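You operate a simulated robot arm through the tools that you are given. There is no shell and no other tool.

Carry out the task below with a simulated robot arm. There is one attempt and no reset: what you move stays moved.

TASK
Fit the reed sensor that reaches over the 10 mm gap and prove it.
Fine: magnet in the arm's pocket, sensor in its nest, arm fully in; one press of the reed button must light the lamp.

It is judged by the outcome, as a careful person would: the job done as asked, and still so three seconds after it is handed in. It fails if anything else is knocked over, pushed out of place, dropped, spilled or broken.

THE ROBOT
A 6-joint arm with a two-finger parallel gripper, fixed in place. Base frame: the origin is on the floor under the middle of its stand, x ahead of it, y to its left, z up. Units: m, degrees, N and s.
With the tool pointing down near the work surface it reaches from about 0.26 to 0.64 m from the base axis. Its first joint turns from -115.0 to 115.0 degrees. Payload 3.43 kg.
Tool frame: the origin (TCP) lies between the finger pads and is the grasp point; the fingertips stand 0.034 m ahead of it; z points along the fingers, y is the line along which they close. Largest opening 0.128 m; finger width 0.024, thickness 0.012; the body of the gripper, 0.048 by 0.13 m, starts 0.096 m behind the TCP.
Orientation is that of the tool frame in the base frame, as a unit quaternion [w, x, y, z]. With the fingers straight down and closing along the base's y, the tool's x points along the base's -x, its y along +y and its z along -z.

THE INTERFACE
- The arm moves only by the tool servo_tool. Its argument "steps" is text: rows parted by semicolons, each of 6 numbers parted by spaces: the shift along the tool's x, y, z in mm, then the turn, a rotation vector about the tool's x, y, z in rad. In form: dx dy dz rx ry rz; .... A call has 1 to 20 rows; each row shifts and turns the commanded pose from where the row before left it, along the tool's axes as they then stand. "jaw" is the closure, from 0 (fully open) to 1 (shut), set as the call begins (left out, the last holds). Each row takes 0.2 s and may step no farther than 0.05 m and 8.6 degrees from the row before; otherwise, or with a gripper value out of range, the whole call is refused. A pose out of reach is approached as far as the arm can. The call stops where the force on the tool passes 40 N (or 10 N more than at its start, if that is more) or the arm is blocked; 0.2 s more then pass. The fingers move at their own pace (about 0.153 m/s each) and stop on an object; they squeeze with about 22 N. The grip force told is the motor's: it shows also when the fingers shut on nothing. Time passes only in rows, and 0.2 s behind the last, so rows that do not move let the fingers close. The reply holds the time, the measured pose of the TCP, the force on the tool along the base axes, the opening and the grip force, in the units named above and with some noise, with the torque about the TCP (base axes, N m) and any sound that the robot's microphone picked up.
- Cameras (640 x 400 px; columns grow to the right, rows downward): "scene" is fixed at [0.3995, 0.4993, 1.3778]; the picture's right is [-0.99, 0.15, 0.00], its down [0.06, 0.37, -0.93] and it looks along [-0.14, -0.92, -0.38] (base axes); focal length 349 px, centre (320, 200). "wrist" rides on the gripper at [0.076, -0.011, -0.16] in the tool frame; the picture's right is [0.15, 0.99, 0.00], its down [-0.88, 0.13, -0.46] and it looks along [-0.45, 0.07, 0.89] (tool axes); focal length 234 px, centre (320, 200). There is no depth. A picture from a camera that has moved, and an enlarged one, comes with that camera's place and axes in the base frame and with its lens.
- get_image(camera): a new picture of that camera. The clock stands still meanwhile.
- move_column(by): slides the trunk up (or, below 0, down) by that many m; the arm rides with it, the base frame stays. It gives what a move gives, with no picture.
- inspect(camera, box): a new picture of the part [left, top, right, bottom] of that camera's present view, enlarged. The clock stands still meanwhile.
- close_job(): hands the job in; it is judged then, once.

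Nothing tells you positions but the pictures and the camera data. Unless the task says otherwise, let go and move clear before handing in.

The tools are called after ">>>" by a JSON object that holds its "op" and its "data". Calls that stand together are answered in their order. servo_tool: Moves the arm, as the interface text tells. Its arguments: {"type":"object","properties":{"steps":{"type":"string"},"jaw":{"type":"number"}},"required":["steps"]} The other tools are called the same way: move_column (by) moves the trunk up or down; get_image (camera) takes a picture; inspect (camera, box) takes an enlarged picture of a part of a camera's view; close_job () hands the job in.

At the start:

```text
time: 0.0
tool_pos: [0.1309, -0.4043, 1.156]
orientation: [-0.001, 0.0, 1.0, 0.0]
ft_force: [0.7, -0.7, -0.3]
wrist_torque: [-0.01, 0.0, 0.04]
opening: 0.1278
grasp_force: 0.0
trunk travel left (down, up): [-0.9, 0.09]
```

scene: 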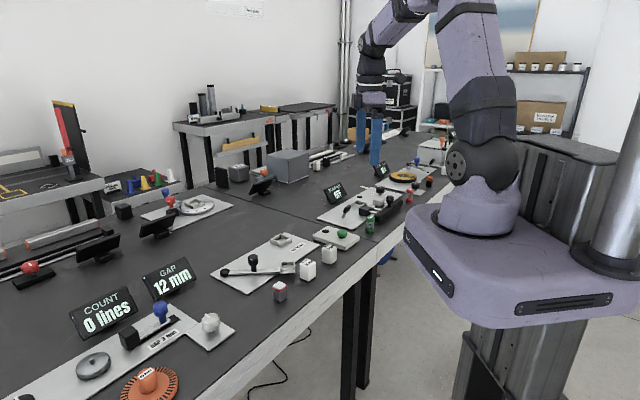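
wrist: 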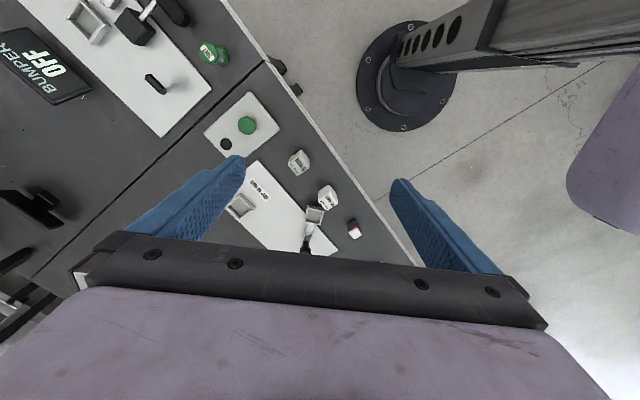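

I see a long bench with several stations. The reed station seems to be the pale plate in the middle with the arm, a nest, and loose cubes. I'll look closer before moving.

>>> {"op": "inspect", "data": {"camera": "scene", "box": [200, 210, 380, 322]}}

>>> {"op": "inspect", "data": {"camera": "wrist", "box": [190, 80, 430, 260]}}

>>> {"op": "inspect", "data": {"camera": "scene", "box": [60, 250, 320, 400]}}

```text
3.56 times, centred on (290, 266) of scene
camera zoom: at [0.3995, 0.4993, 1.3778], right [-0.99, 0.15, 0.0], down [0.06, 0.37, -0.93], along [-0.14, -0.92, -0.38], focal length 1240 px, centre (427, -35)
```

zoom: 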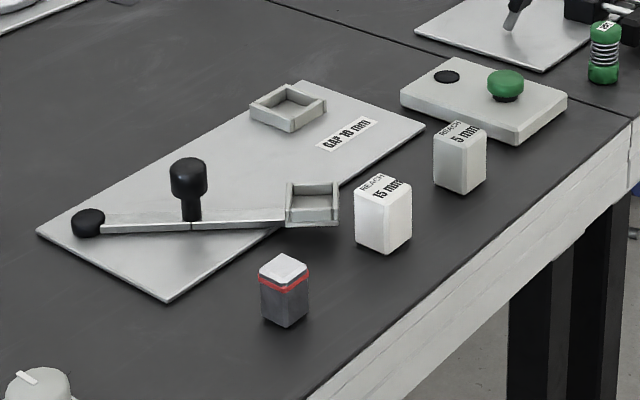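

```text
2.22 times, centred on (310, 170) of wrist
camera zoom: at [0.0548, -0.4178, 1.3161], right [-0.15, 0.99, 0.0], down [0.88, 0.13, 0.46], along [0.45, 0.07, -0.89], focal length 520 px, centre (342, 267)
```

zoom: 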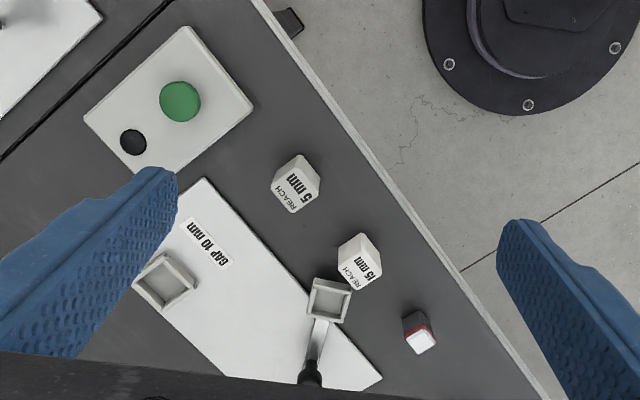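

```text
2.46 times, centred on (190, 325) of scene
camera zoom: at [0.3995, 0.4993, 1.3778], right [-0.99, 0.15, 0.0], down [0.06, 0.37, -0.93], along [-0.14, -0.92, -0.38], focal length 859 px, centre (640, -108)
```

zoom: 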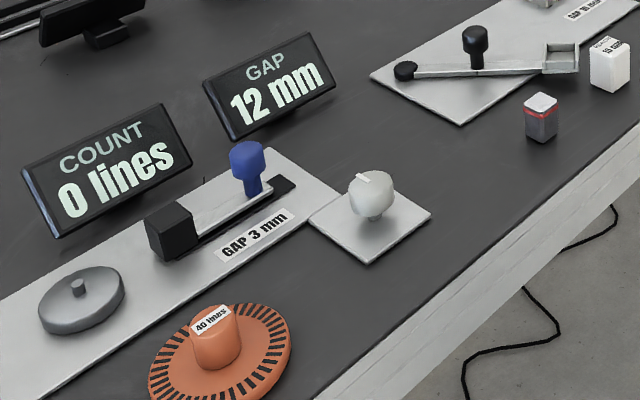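

The reed station is the plate marked "GAP 10 mm": a nest, a swinging arm with knob and pocket, the 15 mm and 5 mm sensors, a banded magnet and a green button with a dark lamp. I'll lower the trunk a little and move over the station for a better view.

>>> {"op": "move_column", "data": {"by": -0.1}}

>>> {"op": "servo_tool", "data": {"steps": "-30 0 0 0 0 0; -30 0 0 0 0 0; -30 0 0 0 0 0; 0 0 0 0 0 0"}}

>>> {"op": "get_image", "data": {"camera": "wrist"}}

>>> {"op": "get_image", "data": {"camera": "scene"}}

```text
time: 1.3
tool_pos: [0.1314, -0.4044, 1.0566]
orientation: [0.0, 0.0, 1.0, 0.0]
ft_force: [-0.2, -0.3, -0.7]
wrist_torque: [0.03, 0.05, 0.01]
opening: 0.1281
grasp_force: 0.0
trunk travel left (down, up): [-0.8, 0.19]
```

```text
time: 2.3
tool_pos: [0.2221, -0.406, 1.0572]
orientation: [0.0, 0.0, 1.0, 0.0]
ft_force: [-0.3, -0.8, -0.3]
wrist_torque: [0.01, -0.04, 0.02]
opening: 0.1278
grasp_force: 0.0
trunk travel left (down, up): [-0.8, 0.19]
```

```text
taken
camera wrist: at [0.1459, -0.4184, 1.2173], right [-0.15, 0.99, 0.0], down [0.88, 0.13, 0.46], along [0.45, 0.07, -0.89], focal length 234 px, centre (320, 200)
```

wrist: 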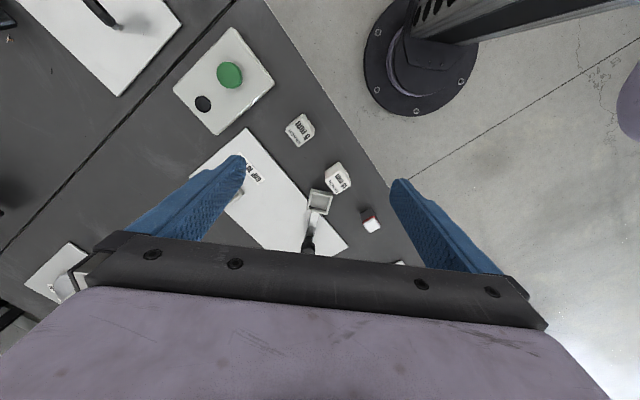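

```text
taken
```

scene: 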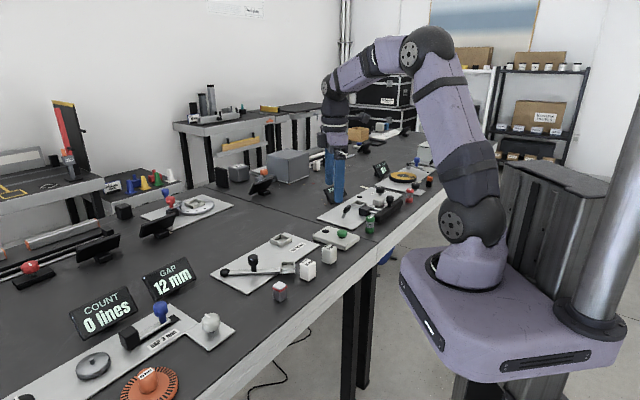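

I have a rough map; the gripper hides the far part of the plate. I'll move farther out over the plate so the camera looks straight at it.

>>> {"op": "servo_tool", "data": {"steps": "-40 0 0 0 0 0; -40 0 0 0 0 0; -40 0 0 0 0 0; -40 0 0 0 0 0; 0 0 0 0 0 0"}}

>>> {"op": "get_image", "data": {"camera": "wrist"}}

>>> {"op": "get_image", "data": {"camera": "scene"}}

```text
time: 3.5
tool_pos: [0.3821, -0.4057, 1.0588]
orientation: [0.0, 0.0, 1.0, 0.0]
ft_force: [0.6, 0.4, -0.5]
wrist_torque: [0.0, 0.02, 0.0]
opening: 0.128
grasp_force: 0.1
trunk travel left (down, up): [-0.8, 0.19]
```

```text
taken
camera wrist: at [0.3053, -0.4182, 1.218], right [-0.15, 0.99, 0.0], down [0.88, 0.13, 0.46], along [0.45, 0.07, -0.89], focal length 234 px, centre (320, 200)
```

wrist: 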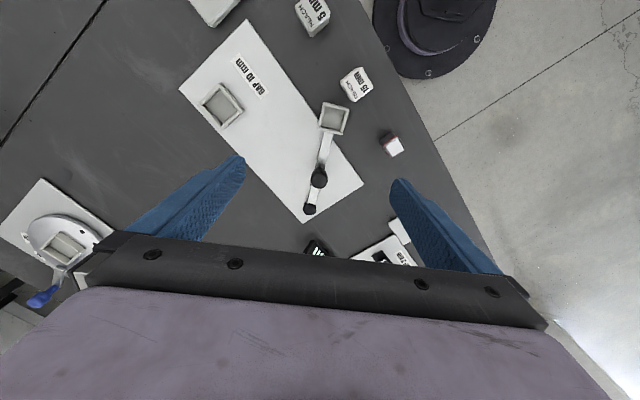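

```text
taken
```

scene: 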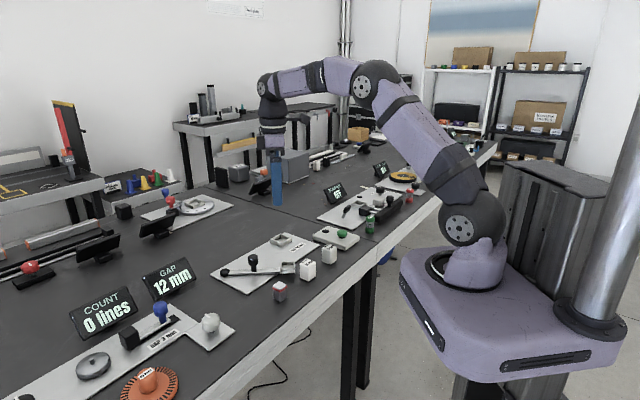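

Now the whole plate is visible. I'll enlarge it to read off positions.

>>> {"op": "inspect", "data": {"camera": "wrist", "box": [170, 0, 430, 230]}}

>>> {"op": "inspect", "data": {"camera": "wrist", "box": [280, 60, 420, 150]}}

```text
1.74 times, centred on (300, 115) of wrist
camera zoom: at [0.3053, -0.4182, 1.218], right [-0.15, 0.99, 0.0], down [0.88, 0.13, 0.46], along [0.45, 0.07, -0.89], focal length 407 px, centre (355, 348)
```

zoom: 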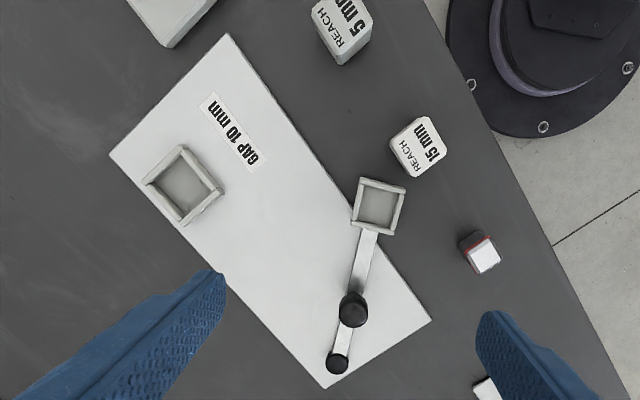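

```text
4.44 times, centred on (350, 105) of wrist
camera zoom: at [0.3053, -0.4182, 1.218], right [-0.15, 0.99, 0.0], down [0.88, 0.13, 0.46], along [0.45, 0.07, -0.89], focal length 1041 px, centre (187, 622)
```

zoom: 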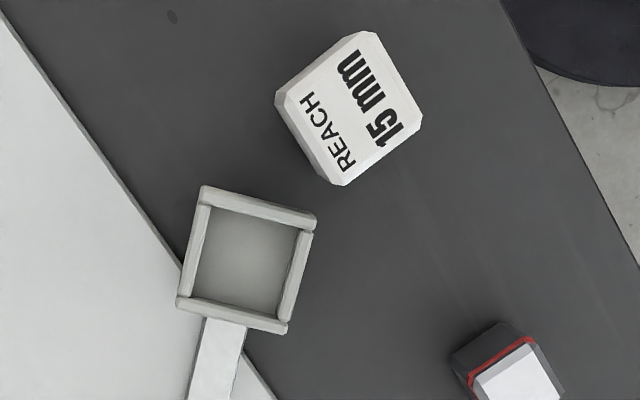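

The plate top is at about z 0.784 m. The nest centre is near (0.370, -0.572), the pocket near (0.361, -0.388) and the pivot near (0.542, -0.404). The 15 mm sensor is near (0.304, -0.363) and the magnet near (0.388, -0.278). The nest sits about 0.68 m from the base axis, so I'll test the reach from a safe height first.

>>> {"op": "servo_tool", "data": {"steps": "3 -40 0 0 0 0; 3 -40 0 0 0 0; 3 -40 0 0 0 0; 3 -46 0 0 0 0; 0 0 0 0 0 0"}}

>>> {"op": "get_image", "data": {"camera": "scene"}}

```text
time: 4.7
tool_pos: [0.3351, -0.5111, 1.0374]
orientation: [-0.001, -0.001, 1.0, 0.0]
ft_force: [-0.3, 0.4, -0.8]
wrist_torque: [0.04, 0.04, 0.0]
opening: 0.1279
grasp_force: 0.0
out of reach, approached as far as the arm can: row 2, 3, 4
trunk travel left (down, up): [-0.8, 0.19]
```

```text
taken
```

scene: 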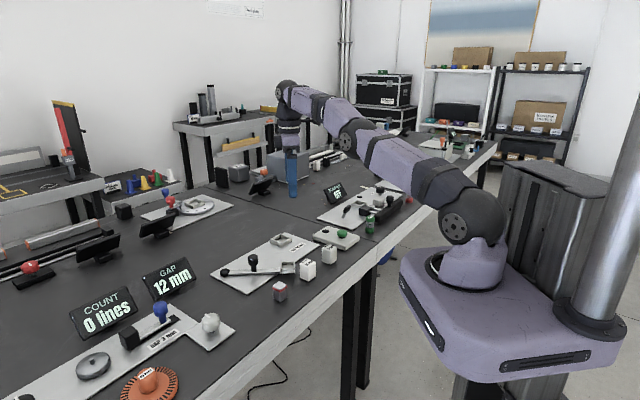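

With the tool vertical, the arm tops out near 0.63 m, so I'll need an outward tilt at the nest. Tilting about the closing axis keeps the sensor upright. First I'll come back and look at the magnet and pocket from close up.

>>> {"op": "servo_tool", "data": {"steps": "0 40 10 0 0 0; 0 40 10 0 0 0; 0 40 20 0 0 0; 0 40 20 0 0 0; 0 20 20 0 0 0; 0 0 0 0 0 0"}}

>>> {"op": "get_image", "data": {"camera": "wrist"}}

```text
time: 6.1
tool_pos: [0.3342, -0.3301, 0.9565]
orientation: [-0.001, -0.001, 1.0, -0.001]
ft_force: [0.0, -0.7, -0.1]
wrist_torque: [-0.03, 0.01, 0.0]
opening: 0.1279
grasp_force: 0.1
trunk travel left (down, up): [-0.8, 0.19]
```

```text
taken
camera wrist: at [0.2569, -0.3425, 1.1153], right [-0.15, 0.99, 0.0], down [0.88, 0.13, 0.46], along [0.45, 0.07, -0.89], focal length 234 px, centre (320, 200)
```

wrist: 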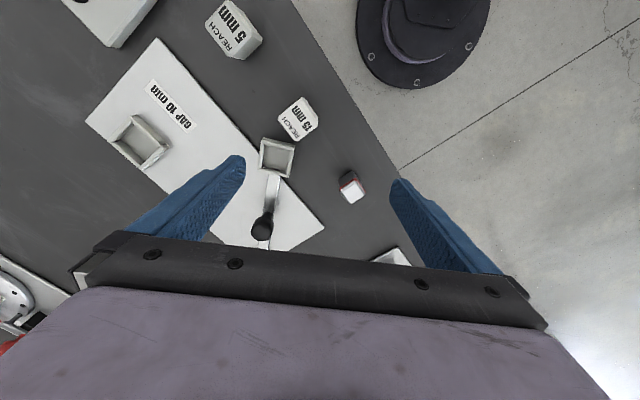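

The commanded pose tracks correctly. I'll zoom in on the magnet, sensor and pocket.

>>> {"op": "inspect", "data": {"camera": "wrist", "box": [250, 85, 380, 215]}}

>>> {"op": "inspect", "data": {"camera": "wrist", "box": [325, 160, 375, 210]}}

>>> {"op": "inspect", "data": {"camera": "scene", "box": [215, 225, 345, 305]}}

```text
3.08 times, centred on (315, 150) of wrist
camera zoom: at [0.2569, -0.3425, 1.1153], right [-0.15, 0.99, 0.0], down [0.88, 0.13, 0.46], along [0.45, 0.07, -0.89], focal length 720 px, centre (335, 354)
```

zoom: 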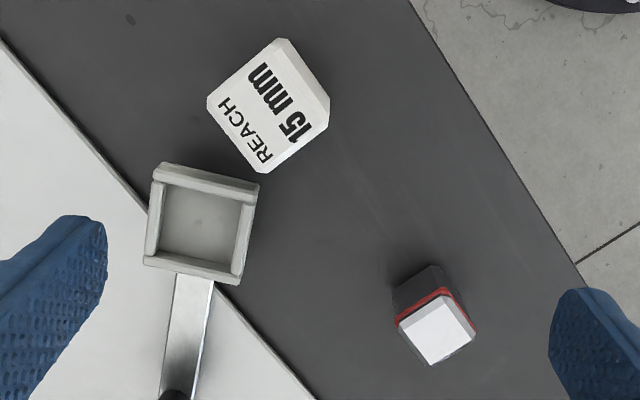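

```text
8.00 times, centred on (350, 185) of wrist
camera zoom: at [0.2569, -0.3425, 1.1153], right [-0.15, 0.99, 0.0], down [0.88, 0.13, 0.46], along [0.45, 0.07, -0.89], focal length 1873 px, centre (80, 320)
```

zoom: 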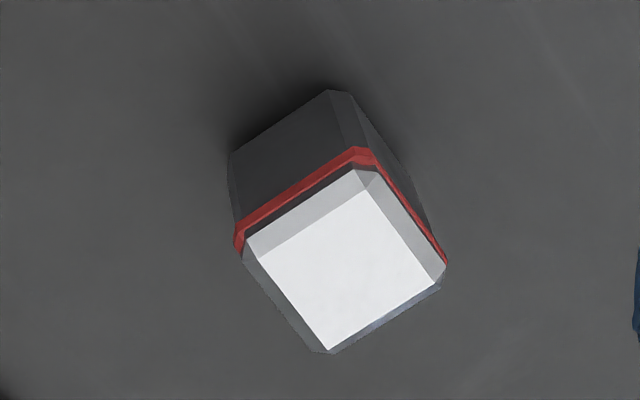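

```text
4.92 times, centred on (280, 265) of scene
camera zoom: at [0.3995, 0.4993, 1.3778], right [-0.99, 0.15, 0.0], down [0.06, 0.37, -0.93], along [-0.14, -0.92, -0.38], focal length 1717 px, centre (517, -120)
```

zoom: 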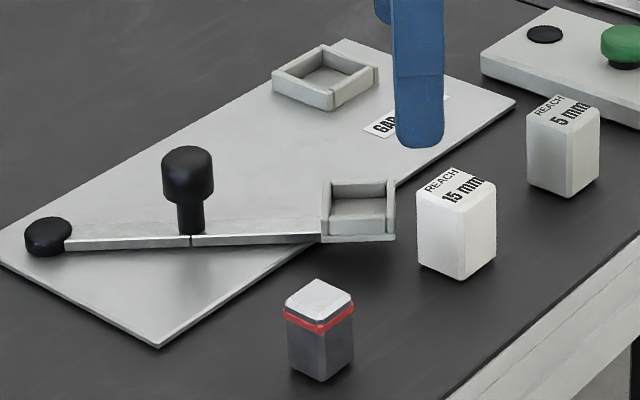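

The magnet sits at about (0.388, -0.277) with its top near z 0.825, turned about 45°. I'll move above it, turn the gripper to match, and check.

>>> {"op": "servo_tool", "data": {"steps": "-27 27 0 0 0 0; -27 26.5 0 0 0 0; 0 0 0 0 0 0.1309; 0 0 0 0 0 0.1309; 0 0 0 0 0 0.1309; 0 0 0 0 0 0.1309; 0 0 0 0 0 0.1309; 0 0 0 0 0 0.1309; 0 0 0 0 0 0", "jaw": 0.5}}

>>> {"op": "get_image", "data": {"camera": "wrist"}}

>>> {"op": "inspect", "data": {"camera": "wrist", "box": [270, 150, 370, 250]}}

```text
time: 8.1
tool_pos: [0.3878, -0.2767, 0.9559]
orientation: [0.0, 0.384, 0.924, 0.0]
ft_force: [-0.1, 0.2, -0.5]
wrist_torque: [0.02, 0.0, -0.01]
opening: 0.0642
grasp_force: 0.0
trunk travel left (down, up): [-0.8, 0.19]
```

```text
taken
camera wrist: at [0.3266, -0.2331, 1.1155], right [0.6, 0.8, 0.0], down [0.71, -0.53, 0.46], along [0.37, -0.27, -0.89], focal length 234 px, centre (320, 200)
```

wrist: 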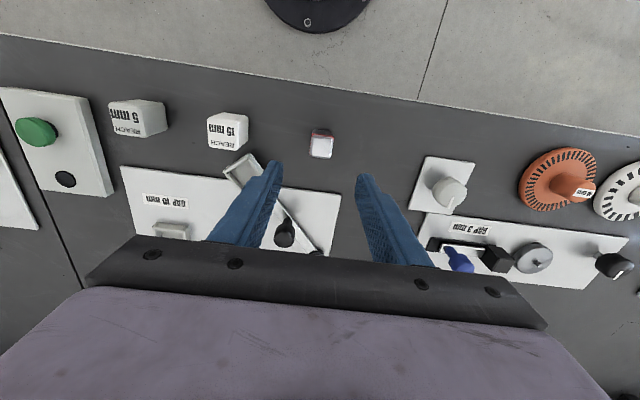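

```text
4.00 times, centred on (320, 200) of wrist
camera zoom: at [0.3266, -0.2331, 1.1155], right [0.6, 0.8, 0.0], down [0.71, -0.53, 0.46], along [0.37, -0.27, -0.89], focal length 937 px, centre (320, 200)
```

zoom: 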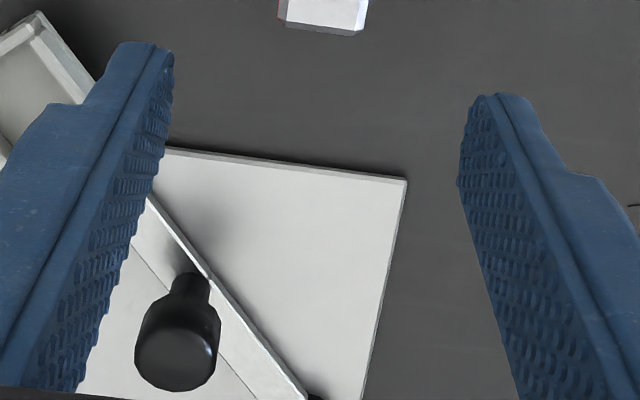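

The gripper is turned and above the magnet. I'll check the magnet and sensor edges from this viewpoint.

>>> {"op": "inspect", "data": {"camera": "wrist", "box": [296, 120, 346, 170]}}

>>> {"op": "inspect", "data": {"camera": "wrist", "box": [195, 95, 285, 195]}}

```text
8.00 times, centred on (321, 145) of wrist
camera zoom: at [0.3266, -0.2331, 1.1155], right [0.6, 0.8, 0.0], down [0.71, -0.53, 0.46], along [0.37, -0.27, -0.89], focal length 1873 px, centre (312, 640)
```

zoom: 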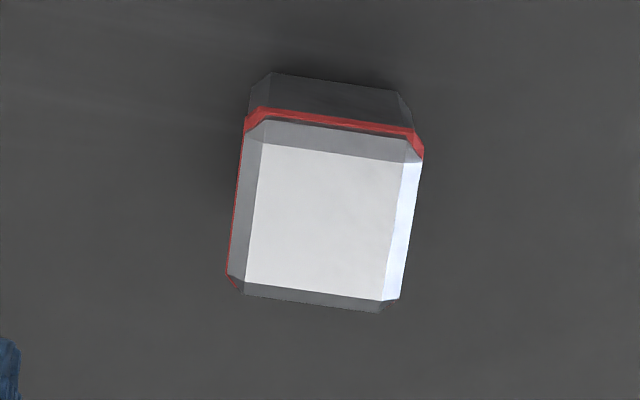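

```text
4.00 times, centred on (240, 145) of wrist
camera zoom: at [0.3266, -0.2331, 1.1155], right [0.6, 0.8, 0.0], down [0.71, -0.53, 0.46], along [0.37, -0.27, -0.89], focal length 937 px, centre (640, 420)
```

zoom: 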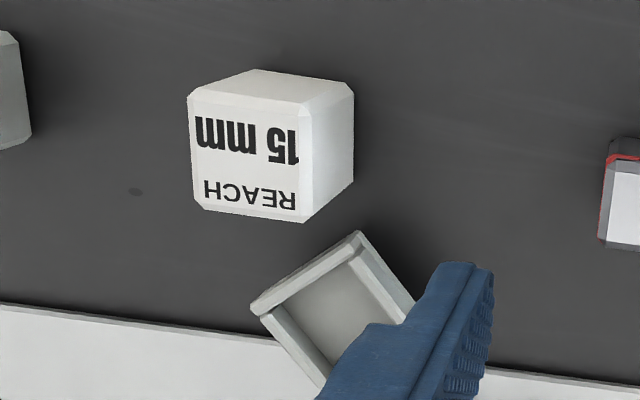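

The magnet's edges match the gripper to within about a degree. I'll go down with the fingertips about 22 mm above the bench and then close on it.

>>> {"op": "servo_tool", "data": {"steps": "-1.2 0.5 25 0 0 0; 0 0 25 0 0 0; 0 0 25 0 0 0; 0 0 25 0 0 0; 0 0 10 0 0 0; 0 0 9.5 0 0 0; 0 0 0 0 0 0"}}

>>> {"op": "get_image", "data": {"camera": "wrist"}}

>>> {"op": "inspect", "data": {"camera": "scene", "box": [215, 225, 345, 305]}}

```text
time: 9.7
tool_pos: [0.3885, -0.2767, 0.8354]
orientation: [0.0, 0.383, 0.924, 0.001]
ft_force: [-0.4, 0.0, -0.4]
wrist_torque: [0.02, 0.02, 0.0]
opening: 0.0637
grasp_force: 0.1
trunk travel left (down, up): [-0.8, 0.19]
```

```text
taken
camera wrist: at [0.3266, -0.2331, 0.995], right [0.6, 0.8, 0.0], down [0.71, -0.53, 0.46], along [0.37, -0.27, -0.89], focal length 234 px, centre (320, 200)
```

wrist: 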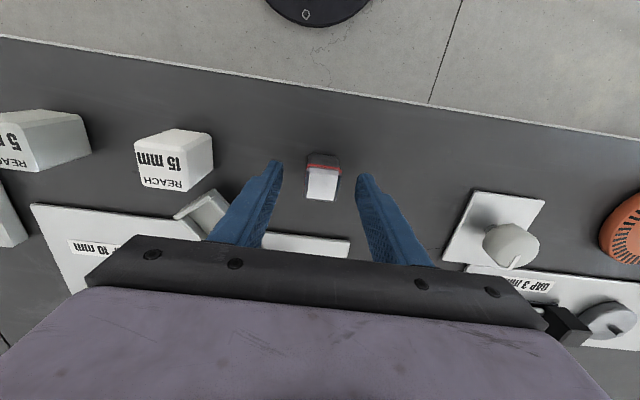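

```text
4.92 times, centred on (280, 265) of scene
camera zoom: at [0.3995, 0.4993, 1.3778], right [-0.99, 0.15, 0.0], down [0.06, 0.37, -0.93], along [-0.14, -0.92, -0.38], focal length 1717 px, centre (517, -120)
```

zoom: 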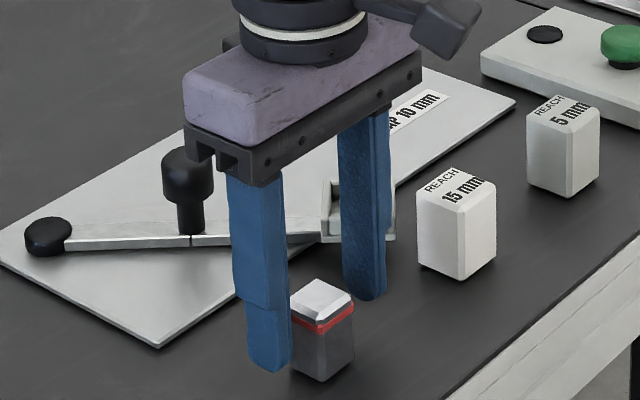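

The magnet is centred between the fingertips. I'll close on it.

>>> {"op": "servo_tool", "data": {"steps": "0 0 0 0 0 0; 0 0 0 0 0 0; 0 0 0 0 0 0; 0 0 0 0 0 0", "jaw": 1.0}}

>>> {"op": "inspect", "data": {"camera": "wrist", "box": [230, 120, 410, 260]}}

```text
time: 10.7
tool_pos: [0.3891, -0.277, 0.8357]
orientation: [0.0, 0.383, 0.924, 0.0]
ft_force: [0.1, 0.4, 0.9]
wrist_torque: [-0.01, -0.03, 0.0]
opening: 0.0275
grasp_force: 21.7
trunk travel left (down, up): [-0.8, 0.19]
```

```text
2.86 times, centred on (320, 190) of wrist
camera zoom: at [0.3267, -0.2332, 0.9951], right [0.6, 0.8, 0.0], down [0.72, -0.53, 0.46], along [0.37, -0.27, -0.89], focal length 669 px, centre (320, 229)
```

zoom: 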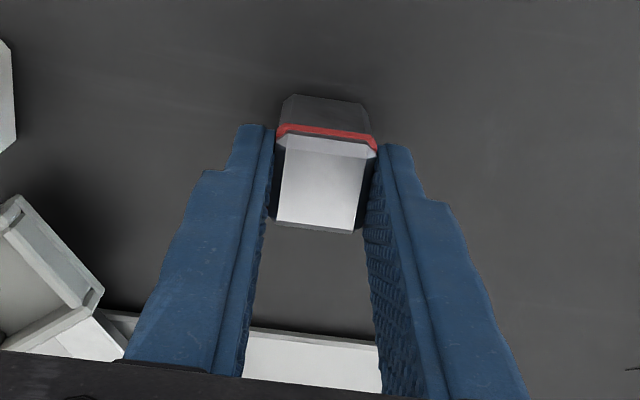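

The magnet is gripped (27.5 mm wide). I'll lift it, carry it over the pocket, and turn it to match the pocket's angle.

>>> {"op": "servo_tool", "data": {"steps": "0 0 -20 0 0 0; 0 0 -30 0 0 0; 0 0 -35 0 0 0; -19.6 -32.8 0 0 0 0; -19.6 -32.8 0 0 0 0; -19.6 -32.8 0 0 0 0; 0 0 0 0 0 -0.1172; 0 0 0 0 0 -0.1172; 0 0 0 0 0 -0.1172; 0 0 0 0 0 -0.1172; 0 0 0 0 0 -0.1172; 0 0 0 0 0 -0.1172; 0 0 0 0 0 0"}}

>>> {"op": "get_image", "data": {"camera": "wrist"}}

>>> {"op": "inspect", "data": {"camera": "wrist", "box": [250, 110, 390, 230]}}

>>> {"op": "inspect", "data": {"camera": "scene", "box": [215, 225, 345, 305]}}

```text
time: 13.5
tool_pos: [0.3614, -0.3883, 0.9204]
orientation: [-0.001, 0.039, 0.999, 0.0]
ft_force: [-0.2, -0.1, -0.6]
wrist_torque: [-0.01, 0.0, 0.03]
opening: 0.0275
grasp_force: 21.8
trunk travel left (down, up): [-0.8, 0.19]
```

```text
taken
camera wrist: at [0.2847, -0.3953, 1.0798], right [-0.07, 1.0, 0.0], down [0.89, 0.06, 0.46], along [0.45, 0.03, -0.89], focal length 234 px, centre (320, 200)
```

wrist: 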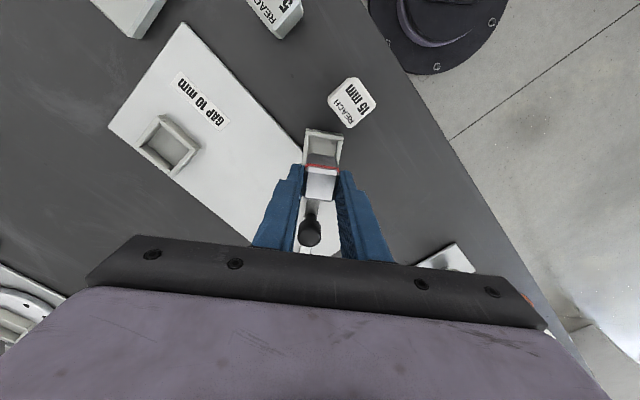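

```text
3.33 times, centred on (320, 170) of wrist
camera zoom: at [0.2847, -0.3953, 1.0798], right [-0.07, 1.0, 0.0], down [0.89, 0.06, 0.46], along [0.45, 0.03, -0.89], focal length 781 px, centre (320, 300)
```

zoom: 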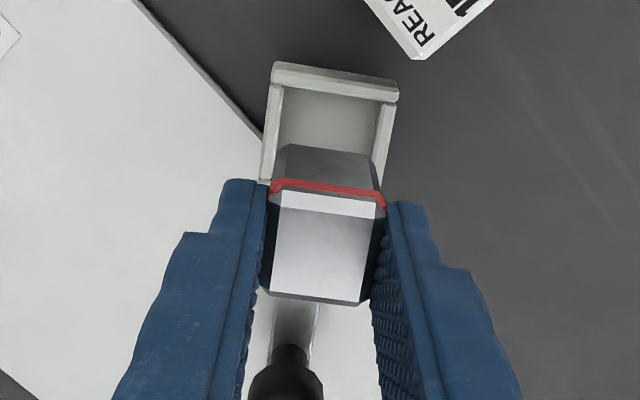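

```text
4.92 times, centred on (280, 265) of scene
camera zoom: at [0.3995, 0.4993, 1.3778], right [-0.99, 0.15, 0.0], down [0.06, 0.37, -0.93], along [-0.14, -0.92, -0.38], focal length 1717 px, centre (517, -120)
```

zoom: 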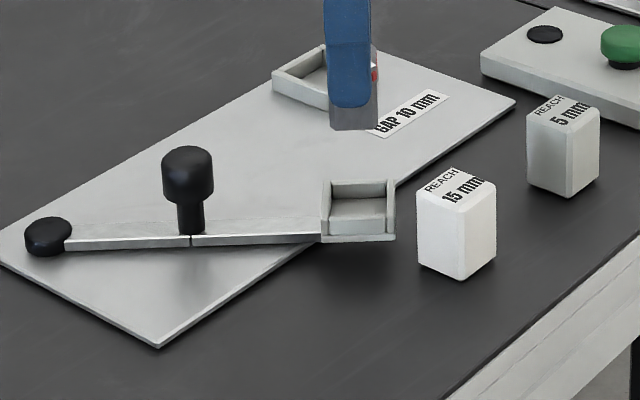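

The magnet lines up with the pocket, whose centre I put at (0.3605, -0.388). I'll lower it to just above the walls and check.

>>> {"op": "servo_tool", "data": {"steps": "0.9 0 20 0 0 0; 0 0 20 0 0 0; 0 0 8 0 0 0; 0 0 0 0 0 0"}}

>>> {"op": "inspect", "data": {"camera": "wrist", "box": [250, 110, 390, 230]}}

>>> {"op": "inspect", "data": {"camera": "scene", "box": [250, 240, 330, 290]}}

```text
time: 14.5
tool_pos: [0.3613, -0.3886, 0.8722]
orientation: [0.0, 0.041, 0.999, 0.0]
ft_force: [-0.8, -0.3, -1.9]
wrist_torque: [0.01, 0.01, 0.01]
opening: 0.0275
grasp_force: 22.1
trunk travel left (down, up): [-0.8, 0.19]
```

```text
3.33 times, centred on (320, 170) of wrist
camera zoom: at [0.284, -0.3955, 1.0311], right [-0.07, 1.0, 0.0], down [0.89, 0.06, 0.46], along [0.45, 0.03, -0.89], focal length 781 px, centre (320, 300)
```

zoom: 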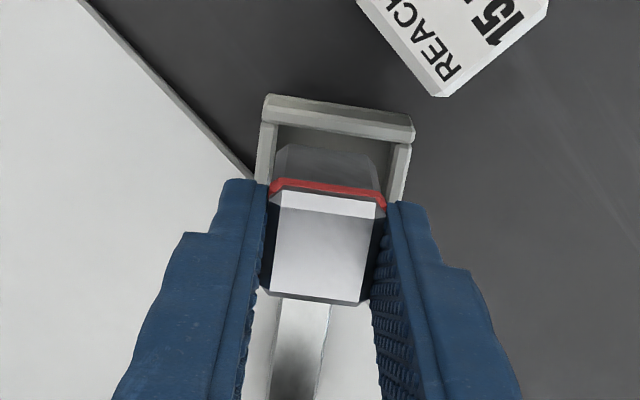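

```text
8.00 times, centred on (290, 265) of scene
camera zoom: at [0.3995, 0.4993, 1.3778], right [-0.99, 0.15, 0.0], down [0.06, 0.37, -0.93], along [-0.14, -0.92, -0.38], focal length 2790 px, centre (560, -320)
```

zoom: 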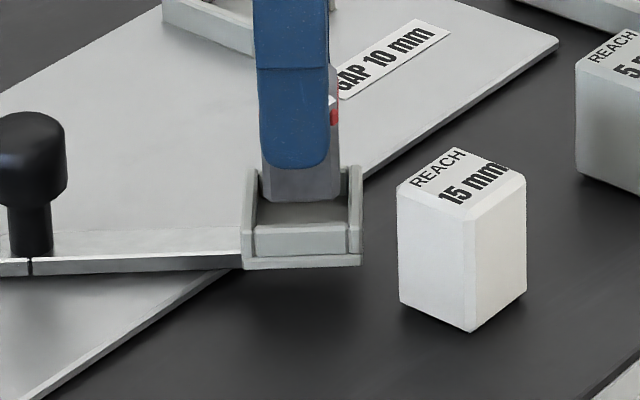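

The magnet looks close to centred. I'll zoom further to judge the left and right clearance before inserting.

>>> {"op": "inspect", "data": {"camera": "wrist", "box": [295, 135, 351, 175]}}

```text
10.00 times, centred on (323, 155) of wrist
camera zoom: at [0.284, -0.3955, 1.0311], right [-0.07, 1.0, 0.0], down [0.89, 0.06, 0.46], along [0.45, 0.03, -0.89], focal length 2342 px, centre (290, 650)
```

zoom: 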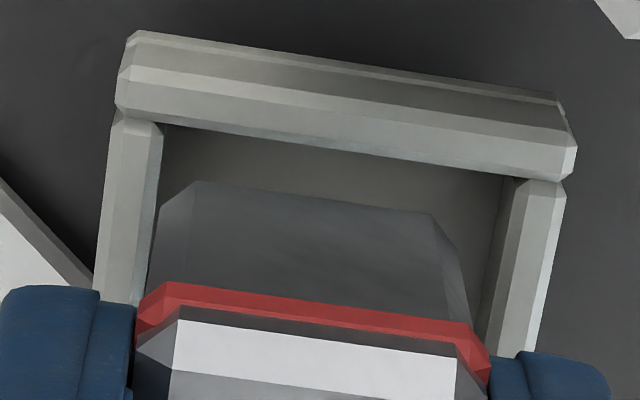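

The magnet needs to move about 2.4 mm toward the picture's right. I'll check the other direction in the scene view too.

>>> {"op": "inspect", "data": {"camera": "scene", "box": [274, 250, 302, 276]}}

```text
15.38 times, centred on (288, 263) of scene
camera zoom: at [0.3995, 0.4993, 1.3778], right [-0.99, 0.15, 0.0], down [0.06, 0.37, -0.93], along [-0.14, -0.92, -0.38], focal length 5366 px, centre (812, -769)
```

zoom: 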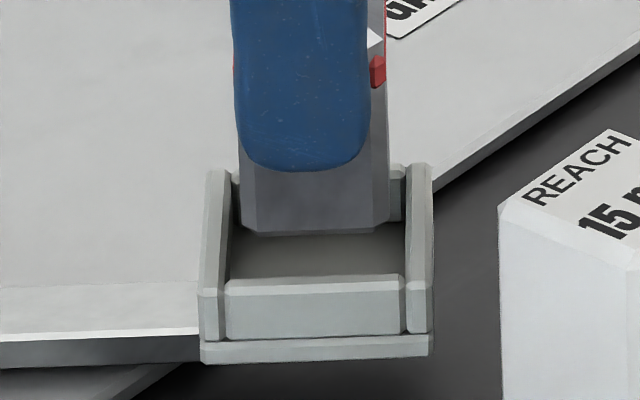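

Fore and aft is centred. I'll shift 2.4 mm sideways and lower the magnet into the pocket in small steps.

>>> {"op": "servo_tool", "data": {"steps": "0 2.4 0 0 0 0; 0 0 4 0 0 0; 0 0 4 0 0 0; 0 0 4 0 0 0; 0 0 3 0 0 0; 0 0 2 0 0 0; 0 0 0 0 0 0"}}

>>> {"op": "inspect", "data": {"camera": "wrist", "box": [285, 135, 355, 185]}}

>>> {"op": "inspect", "data": {"camera": "scene", "box": [274, 250, 302, 276]}}

```text
time: 16.1
tool_pos: [0.3613, -0.3867, 0.8567]
orientation: [0.0, 0.041, 0.999, -0.001]
ft_force: [-0.6, -0.2, 6.7]
wrist_torque: [0.05, 0.15, 0.0]
opening: 0.0274
grasp_force: 22.3
trunk travel left (down, up): [-0.8, 0.19]
```

```text
8.00 times, centred on (320, 160) of wrist
camera zoom: at [0.2843, -0.3935, 1.0159], right [-0.07, 1.0, 0.0], down [0.89, 0.06, 0.46], along [0.46, 0.03, -0.89], focal length 1873 px, centre (320, 520)
```

zoom: 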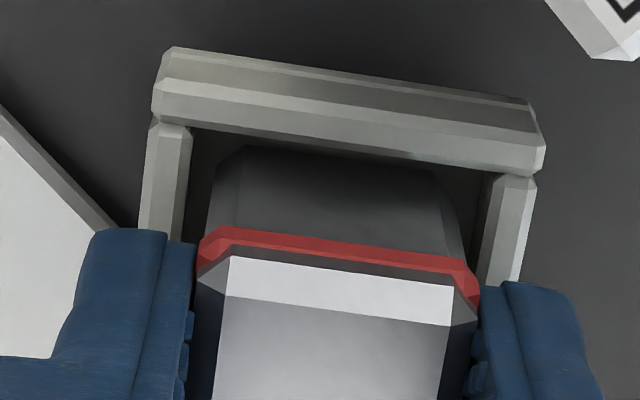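

```text
15.38 times, centred on (288, 263) of scene
camera zoom: at [0.3995, 0.4993, 1.3778], right [-0.99, 0.15, 0.0], down [0.06, 0.37, -0.93], along [-0.14, -0.92, -0.38], focal length 5366 px, centre (812, -769)
```

zoom: 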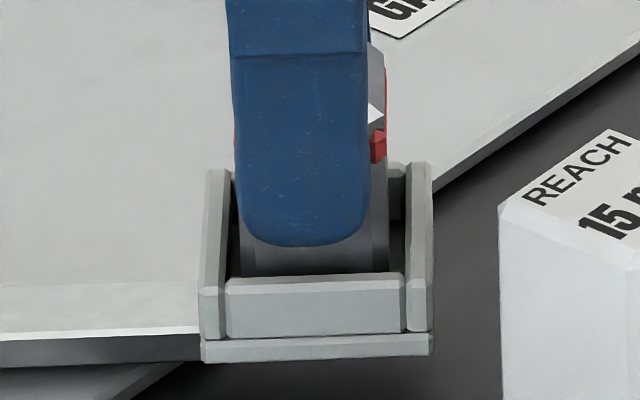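

The magnet touched the pocket floor (about 7 N) and sits inside the walls. I'll open the jaws and lift away.

>>> {"op": "servo_tool", "data": {"steps": "0 0 -0.5 0 0 0; 0 0 0 0 0 0; 0 0 0 0 0 0", "jaw": 0.6}}

>>> {"op": "servo_tool", "data": {"steps": "0 0 -20 0 0 0; 0 0 -40 0 0 0; 0 0 -40 0 0 0; 0 0 0 0 0 0"}}

>>> {"op": "get_image", "data": {"camera": "wrist"}}

>>> {"op": "inspect", "data": {"camera": "scene", "box": [215, 225, 345, 305]}}

```text
time: 16.9
tool_pos: [0.3621, -0.3868, 0.8577]
orientation: [0.0, 0.041, 0.999, 0.0]
ft_force: [-0.6, 0.0, -0.3]
wrist_torque: [-0.01, 0.0, -0.01]
opening: 0.0512
grasp_force: 0.1
trunk travel left (down, up): [-0.8, 0.19]
```

```text
time: 17.9
tool_pos: [0.362, -0.387, 0.9549]
orientation: [0.0, 0.042, 0.999, 0.0]
ft_force: [-0.8, 0.4, 0.0]
wrist_torque: [-0.03, -0.04, -0.01]
opening: 0.0512
grasp_force: 0.0
trunk travel left (down, up): [-0.8, 0.19]
```

```text
taken
camera wrist: at [0.2841, -0.3936, 1.1149], right [-0.07, 1.0, 0.0], down [0.89, 0.06, 0.46], along [0.45, 0.03, -0.89], focal length 234 px, centre (320, 200)
```

wrist: 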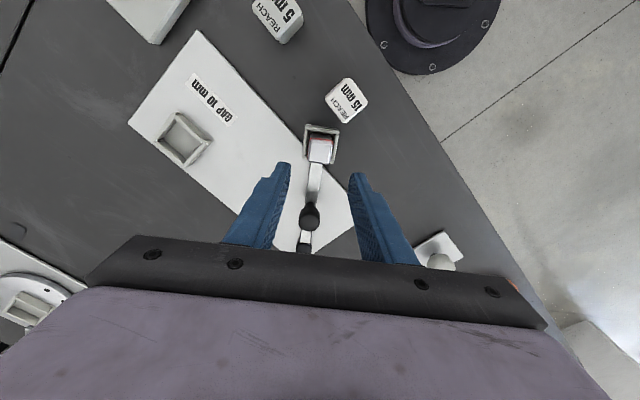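

```text
4.92 times, centred on (280, 265) of scene
camera zoom: at [0.3995, 0.4993, 1.3778], right [-0.99, 0.15, 0.0], down [0.06, 0.37, -0.93], along [-0.14, -0.92, -0.38], focal length 1717 px, centre (517, -120)
```

zoom: 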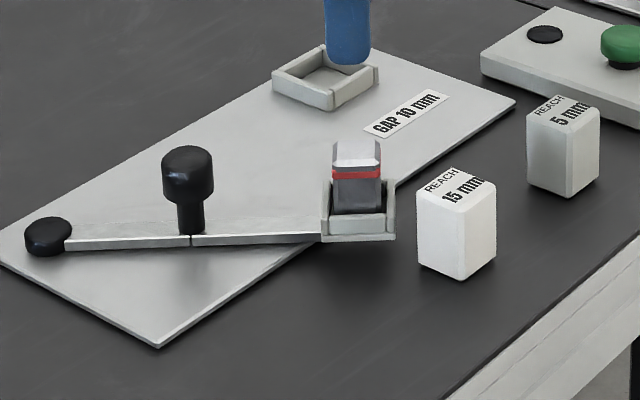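

The magnet stands in the pocket. Next is the 15 mm sensor; I'll measure it and the nest from here.

>>> {"op": "inspect", "data": {"camera": "wrist", "box": [310, 65, 390, 135]}}

>>> {"op": "inspect", "data": {"camera": "wrist", "box": [145, 95, 225, 175]}}

```text
5.71 times, centred on (350, 100) of wrist
camera zoom: at [0.2841, -0.3936, 1.1149], right [-0.07, 1.0, 0.0], down [0.89, 0.06, 0.46], along [0.45, 0.03, -0.89], focal length 1338 px, centre (149, 771)
```

zoom: 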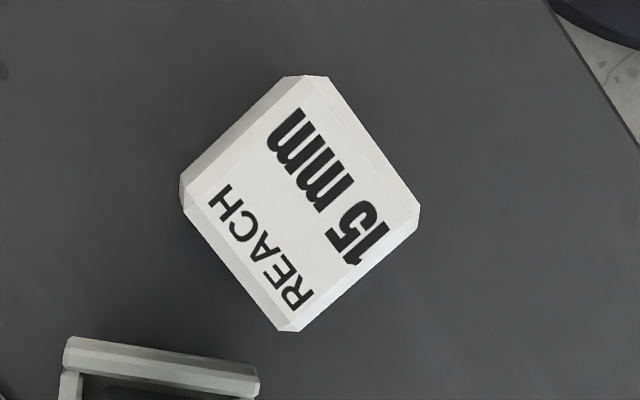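

```text
5.00 times, centred on (185, 135) of wrist
camera zoom: at [0.2841, -0.3936, 1.1149], right [-0.07, 1.0, 0.0], down [0.89, 0.06, 0.46], along [0.45, 0.03, -0.89], focal length 1171 px, centre (995, 525)
```

zoom: 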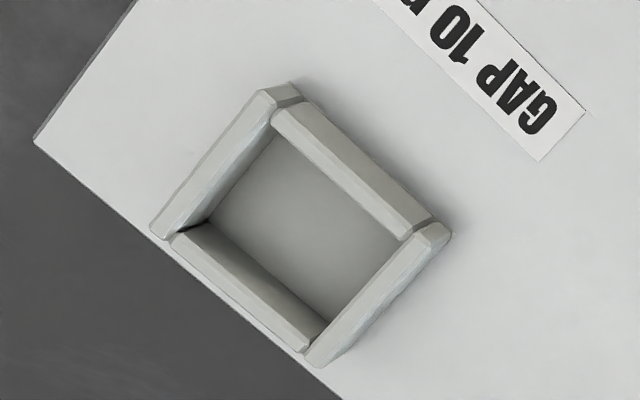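

The sensor is at about (0.304, -0.363), turned 46°. The nest is at about (0.370, -0.571) with the same angle. I'll go above the sensor, turn to 46° and tilt 20° outward about the closing axis, so the same grip can reach the nest.

>>> {"op": "servo_tool", "data": {"steps": "32.7 12 0 0 0 0; 32.7 12 0 0 0 0; 0 0 0 0 0 0.1365; 0 0 0 0 0 0.1365; 0 0 0 0 0 0.1365; 0 0 0 0 0 0.1365; 0 0 0 0 0 0.1365; 0 0 0 0 -0.1164 0; 0 0 0 0 -0.1164 0; 0 0 0 0 -0.1164 0; 0 0 0 0 0 0", "jaw": 0.5}}

>>> {"op": "get_image", "data": {"camera": "wrist"}}

>>> {"op": "inspect", "data": {"camera": "scene", "box": [215, 185, 395, 305]}}

```text
time: 20.3
tool_pos: [0.299, -0.3562, 0.9558]
orientation: [0.161, 0.368, 0.914, -0.065]
ft_force: [0.1, -0.9, 0.0]
wrist_torque: [-0.03, 0.02, 0.01]
opening: 0.0642
grasp_force: 0.1
trunk travel left (down, up): [-0.8, 0.19]
```

```text
taken
camera wrist: at [0.1987, -0.2792, 1.08], right [0.59, 0.81, -0.05], down [0.57, -0.37, 0.73], along [0.57, -0.46, -0.68], focal length 234 px, centre (320, 200)
```

wrist: 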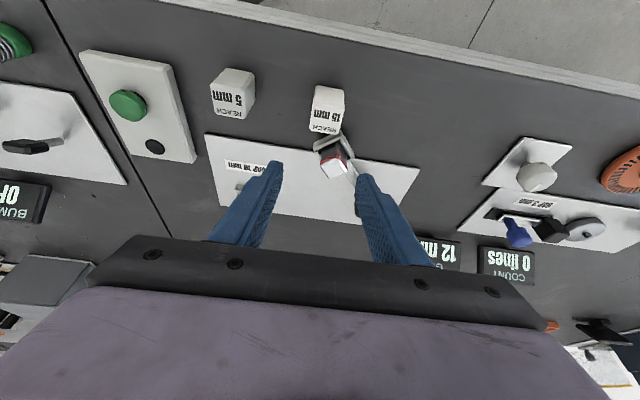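

```text
3.33 times, centred on (305, 245) of scene
camera zoom: at [0.3995, 0.4993, 1.3778], right [-0.99, 0.15, 0.0], down [0.06, 0.37, -0.93], along [-0.14, -0.92, -0.38], focal length 1163 px, centre (370, 50)
```

zoom: 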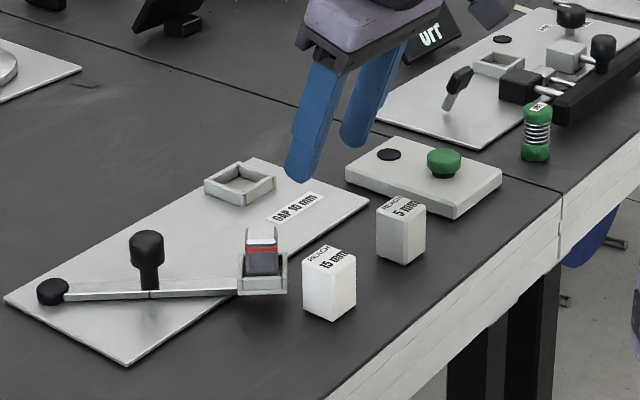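

The grip orientation is as planned. I'll zoom on the sensor to fine-tune its sideways offset.

>>> {"op": "inspect", "data": {"camera": "wrist", "box": [295, 75, 365, 145]}}

```text
5.71 times, centred on (330, 110) of wrist
camera zoom: at [0.1987, -0.2792, 1.08], right [0.59, 0.81, -0.05], down [0.57, -0.37, 0.73], along [0.57, -0.46, -0.68], focal length 1338 px, centre (263, 714)
```

zoom: 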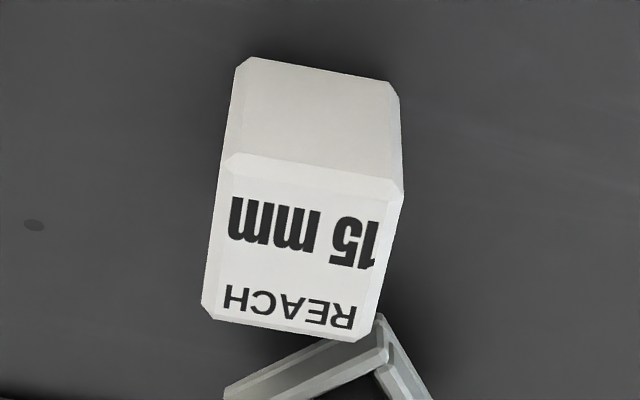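

The fingers are centred on the sensor. I'll go straight down, with the fingertips ending about 26 mm above the bench.

>>> {"op": "servo_tool", "data": {"steps": "8.06 -0.1 22.1 0 0 0; 8.06 -0.1 22.1 0 0 0; 8.06 -0.1 22.1 0 0 0; 8.06 0 22.1 0 0 0; 4 0 11 0 0 0; 4.06 0 11.1 0 0 0; 0 0 0 0 0 0"}}

>>> {"op": "get_image", "data": {"camera": "wrist"}}

>>> {"op": "inspect", "data": {"camera": "scene", "box": [265, 225, 345, 285]}}

```text
time: 21.9
tool_pos: [0.2968, -0.3583, 0.8378]
orientation: [0.162, 0.366, 0.914, -0.064]
ft_force: [0.1, 0.0, -0.1]
wrist_torque: [0.05, 0.0, 0.03]
opening: 0.0638
grasp_force: 0.1
trunk travel left (down, up): [-0.8, 0.19]
```

```text
taken
camera wrist: at [0.1976, -0.2795, 0.9616], right [0.58, 0.81, -0.05], down [0.58, -0.37, 0.73], along [0.57, -0.46, -0.68], focal length 234 px, centre (320, 200)
```

wrist: 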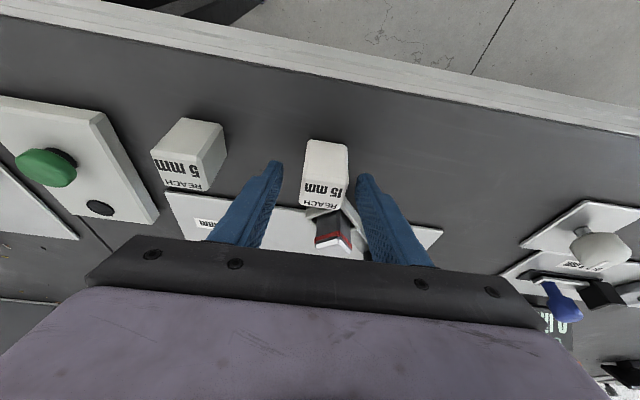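

```text
6.67 times, centred on (305, 255) of scene
camera zoom: at [0.3995, 0.4993, 1.3778], right [-0.99, 0.15, 0.0], down [0.06, 0.37, -0.93], along [-0.14, -0.92, -0.38], focal length 2325 px, centre (420, -167)
```

zoom: 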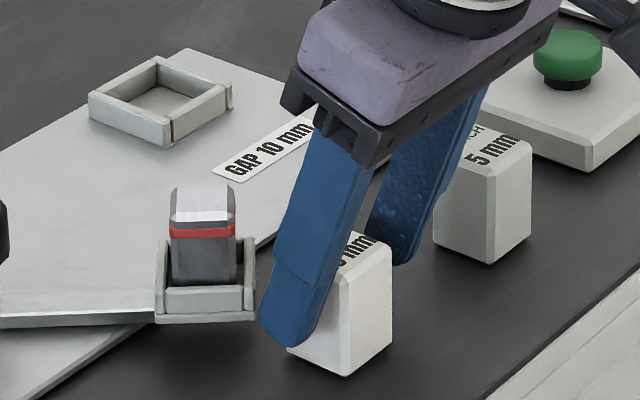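

The fingers straddle the sensor and clear the pocket. I'll close on it.

>>> {"op": "servo_tool", "data": {"steps": "0 0 0 0 0 0; 0 0 0 0 0 0; 0 0 0 0 0 0; 0 0 0 0 0 0", "jaw": 1.0}}

>>> {"op": "inspect", "data": {"camera": "wrist", "box": [240, 120, 400, 250]}}

>>> {"op": "inspect", "data": {"camera": "scene", "box": [265, 225, 345, 285]}}

```text
time: 22.9
tool_pos: [0.2963, -0.3579, 0.838]
orientation: [0.161, 0.367, 0.914, -0.064]
ft_force: [-0.2, -0.5, 0.2]
wrist_torque: [-0.05, 0.07, -0.01]
opening: 0.0353
grasp_force: 22.3
trunk travel left (down, up): [-0.8, 0.19]
```

```text
3.08 times, centred on (320, 185) of wrist
camera zoom: at [0.1977, -0.2795, 0.9617], right [0.58, 0.81, -0.05], down [0.58, -0.37, 0.73], along [0.57, -0.46, -0.68], focal length 720 px, centre (320, 246)
```

zoom: 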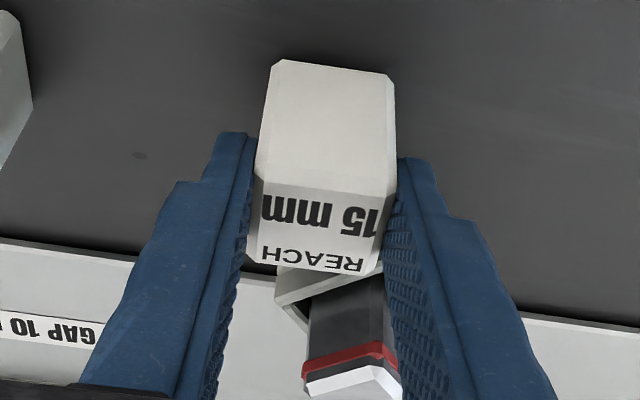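

```text
6.67 times, centred on (305, 255) of scene
camera zoom: at [0.3995, 0.4993, 1.3778], right [-0.99, 0.15, 0.0], down [0.06, 0.37, -0.93], along [-0.14, -0.92, -0.38], focal length 2325 px, centre (420, -167)
```

zoom: 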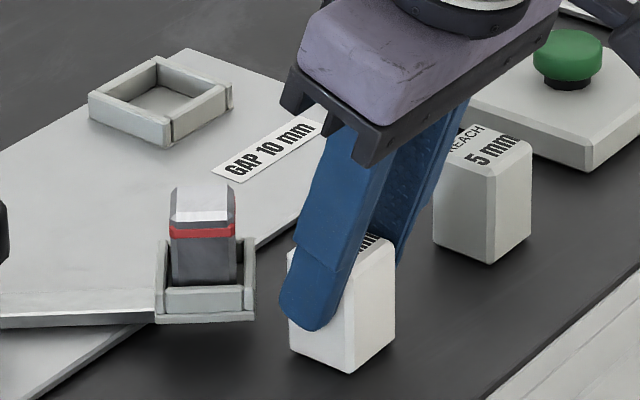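

The sensor is gripped (35.3 mm wide). I'll lift it straight up and check that it stays upright before carrying it.

>>> {"op": "servo_tool", "data": {"steps": "-3.42 0 -9.4 0 0 0; -6.84 0 -18.8 0 0 0; -10.26 0 -28.2 0 0 0; -13.7 0 -37.6 0 0 0; 0 0 0 0 0 0"}}

>>> {"op": "inspect", "data": {"camera": "scene", "box": [225, 195, 365, 285]}}

```text
time: 24.1
tool_pos: [0.2971, -0.3562, 0.9388]
orientation: [0.161, 0.368, 0.913, -0.065]
ft_force: [0.8, 0.2, 0.1]
wrist_torque: [-0.03, -0.01, -0.02]
opening: 0.0349
grasp_force: 21.7
trunk travel left (down, up): [-0.8, 0.19]
```

```text
4.44 times, centred on (295, 240) of scene
camera zoom: at [0.3995, 0.4993, 1.3778], right [-0.99, 0.15, 0.0], down [0.06, 0.37, -0.93], along [-0.14, -0.92, -0.38], focal length 1550 px, centre (431, 22)
```

zoom: 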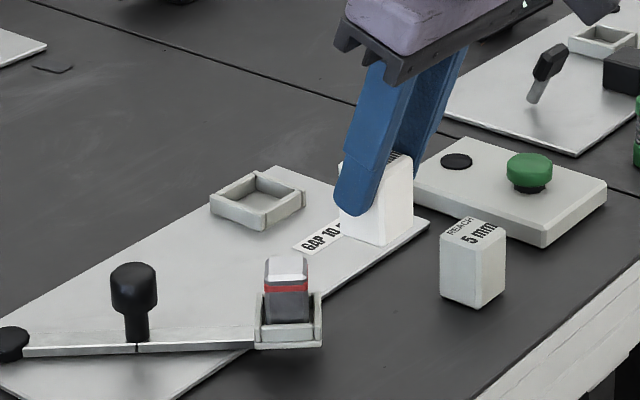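

The sensor hangs upright. I'll carry it over the nest at this height.

>>> {"op": "servo_tool", "data": {"steps": "-22.8 -12.9 8.29 0 0 0; -22.8 -12.9 8.29 0 0 0; -22.8 -12.9 8.29 0 0 0; -22.8 -12.9 8.29 0 0 0; -22.8 -12.9 8.29 0 0 0; -22.8 -12.9 8.29 0 0 0; -22.8 -12.9 8.29 0 0 0; -22.8 -12.9 8.29 0 0 0; 0 0 0 0 0 0"}}

>>> {"op": "get_image", "data": {"camera": "wrist"}}

>>> {"op": "inspect", "data": {"camera": "scene", "box": [225, 185, 345, 265]}}

```text
time: 26.1
tool_pos: [0.3656, -0.5658, 0.9385]
orientation: [0.161, 0.367, 0.914, -0.064]
ft_force: [0.2, 0.4, -0.4]
wrist_torque: [-0.02, 0.02, 0.02]
opening: 0.0351
grasp_force: 21.8
trunk travel left (down, up): [-0.8, 0.19]
```

```text
taken
camera wrist: at [0.2668, -0.4882, 1.0619], right [0.58, 0.81, -0.05], down [0.58, -0.37, 0.73], along [0.57, -0.46, -0.68], focal length 234 px, centre (320, 200)
```

wrist: 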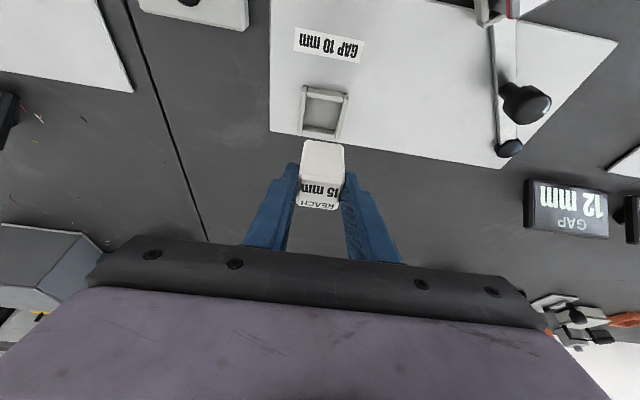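

```text
5.00 times, centred on (285, 225) of scene
camera zoom: at [0.3995, 0.4993, 1.3778], right [-0.99, 0.15, 0.0], down [0.06, 0.37, -0.93], along [-0.14, -0.92, -0.38], focal length 1744 px, centre (495, 75)
```

zoom: 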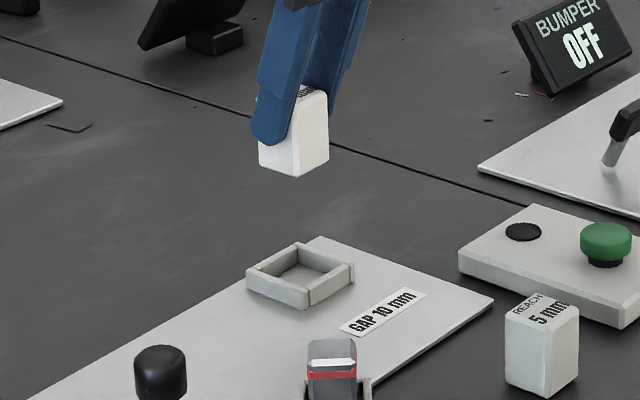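

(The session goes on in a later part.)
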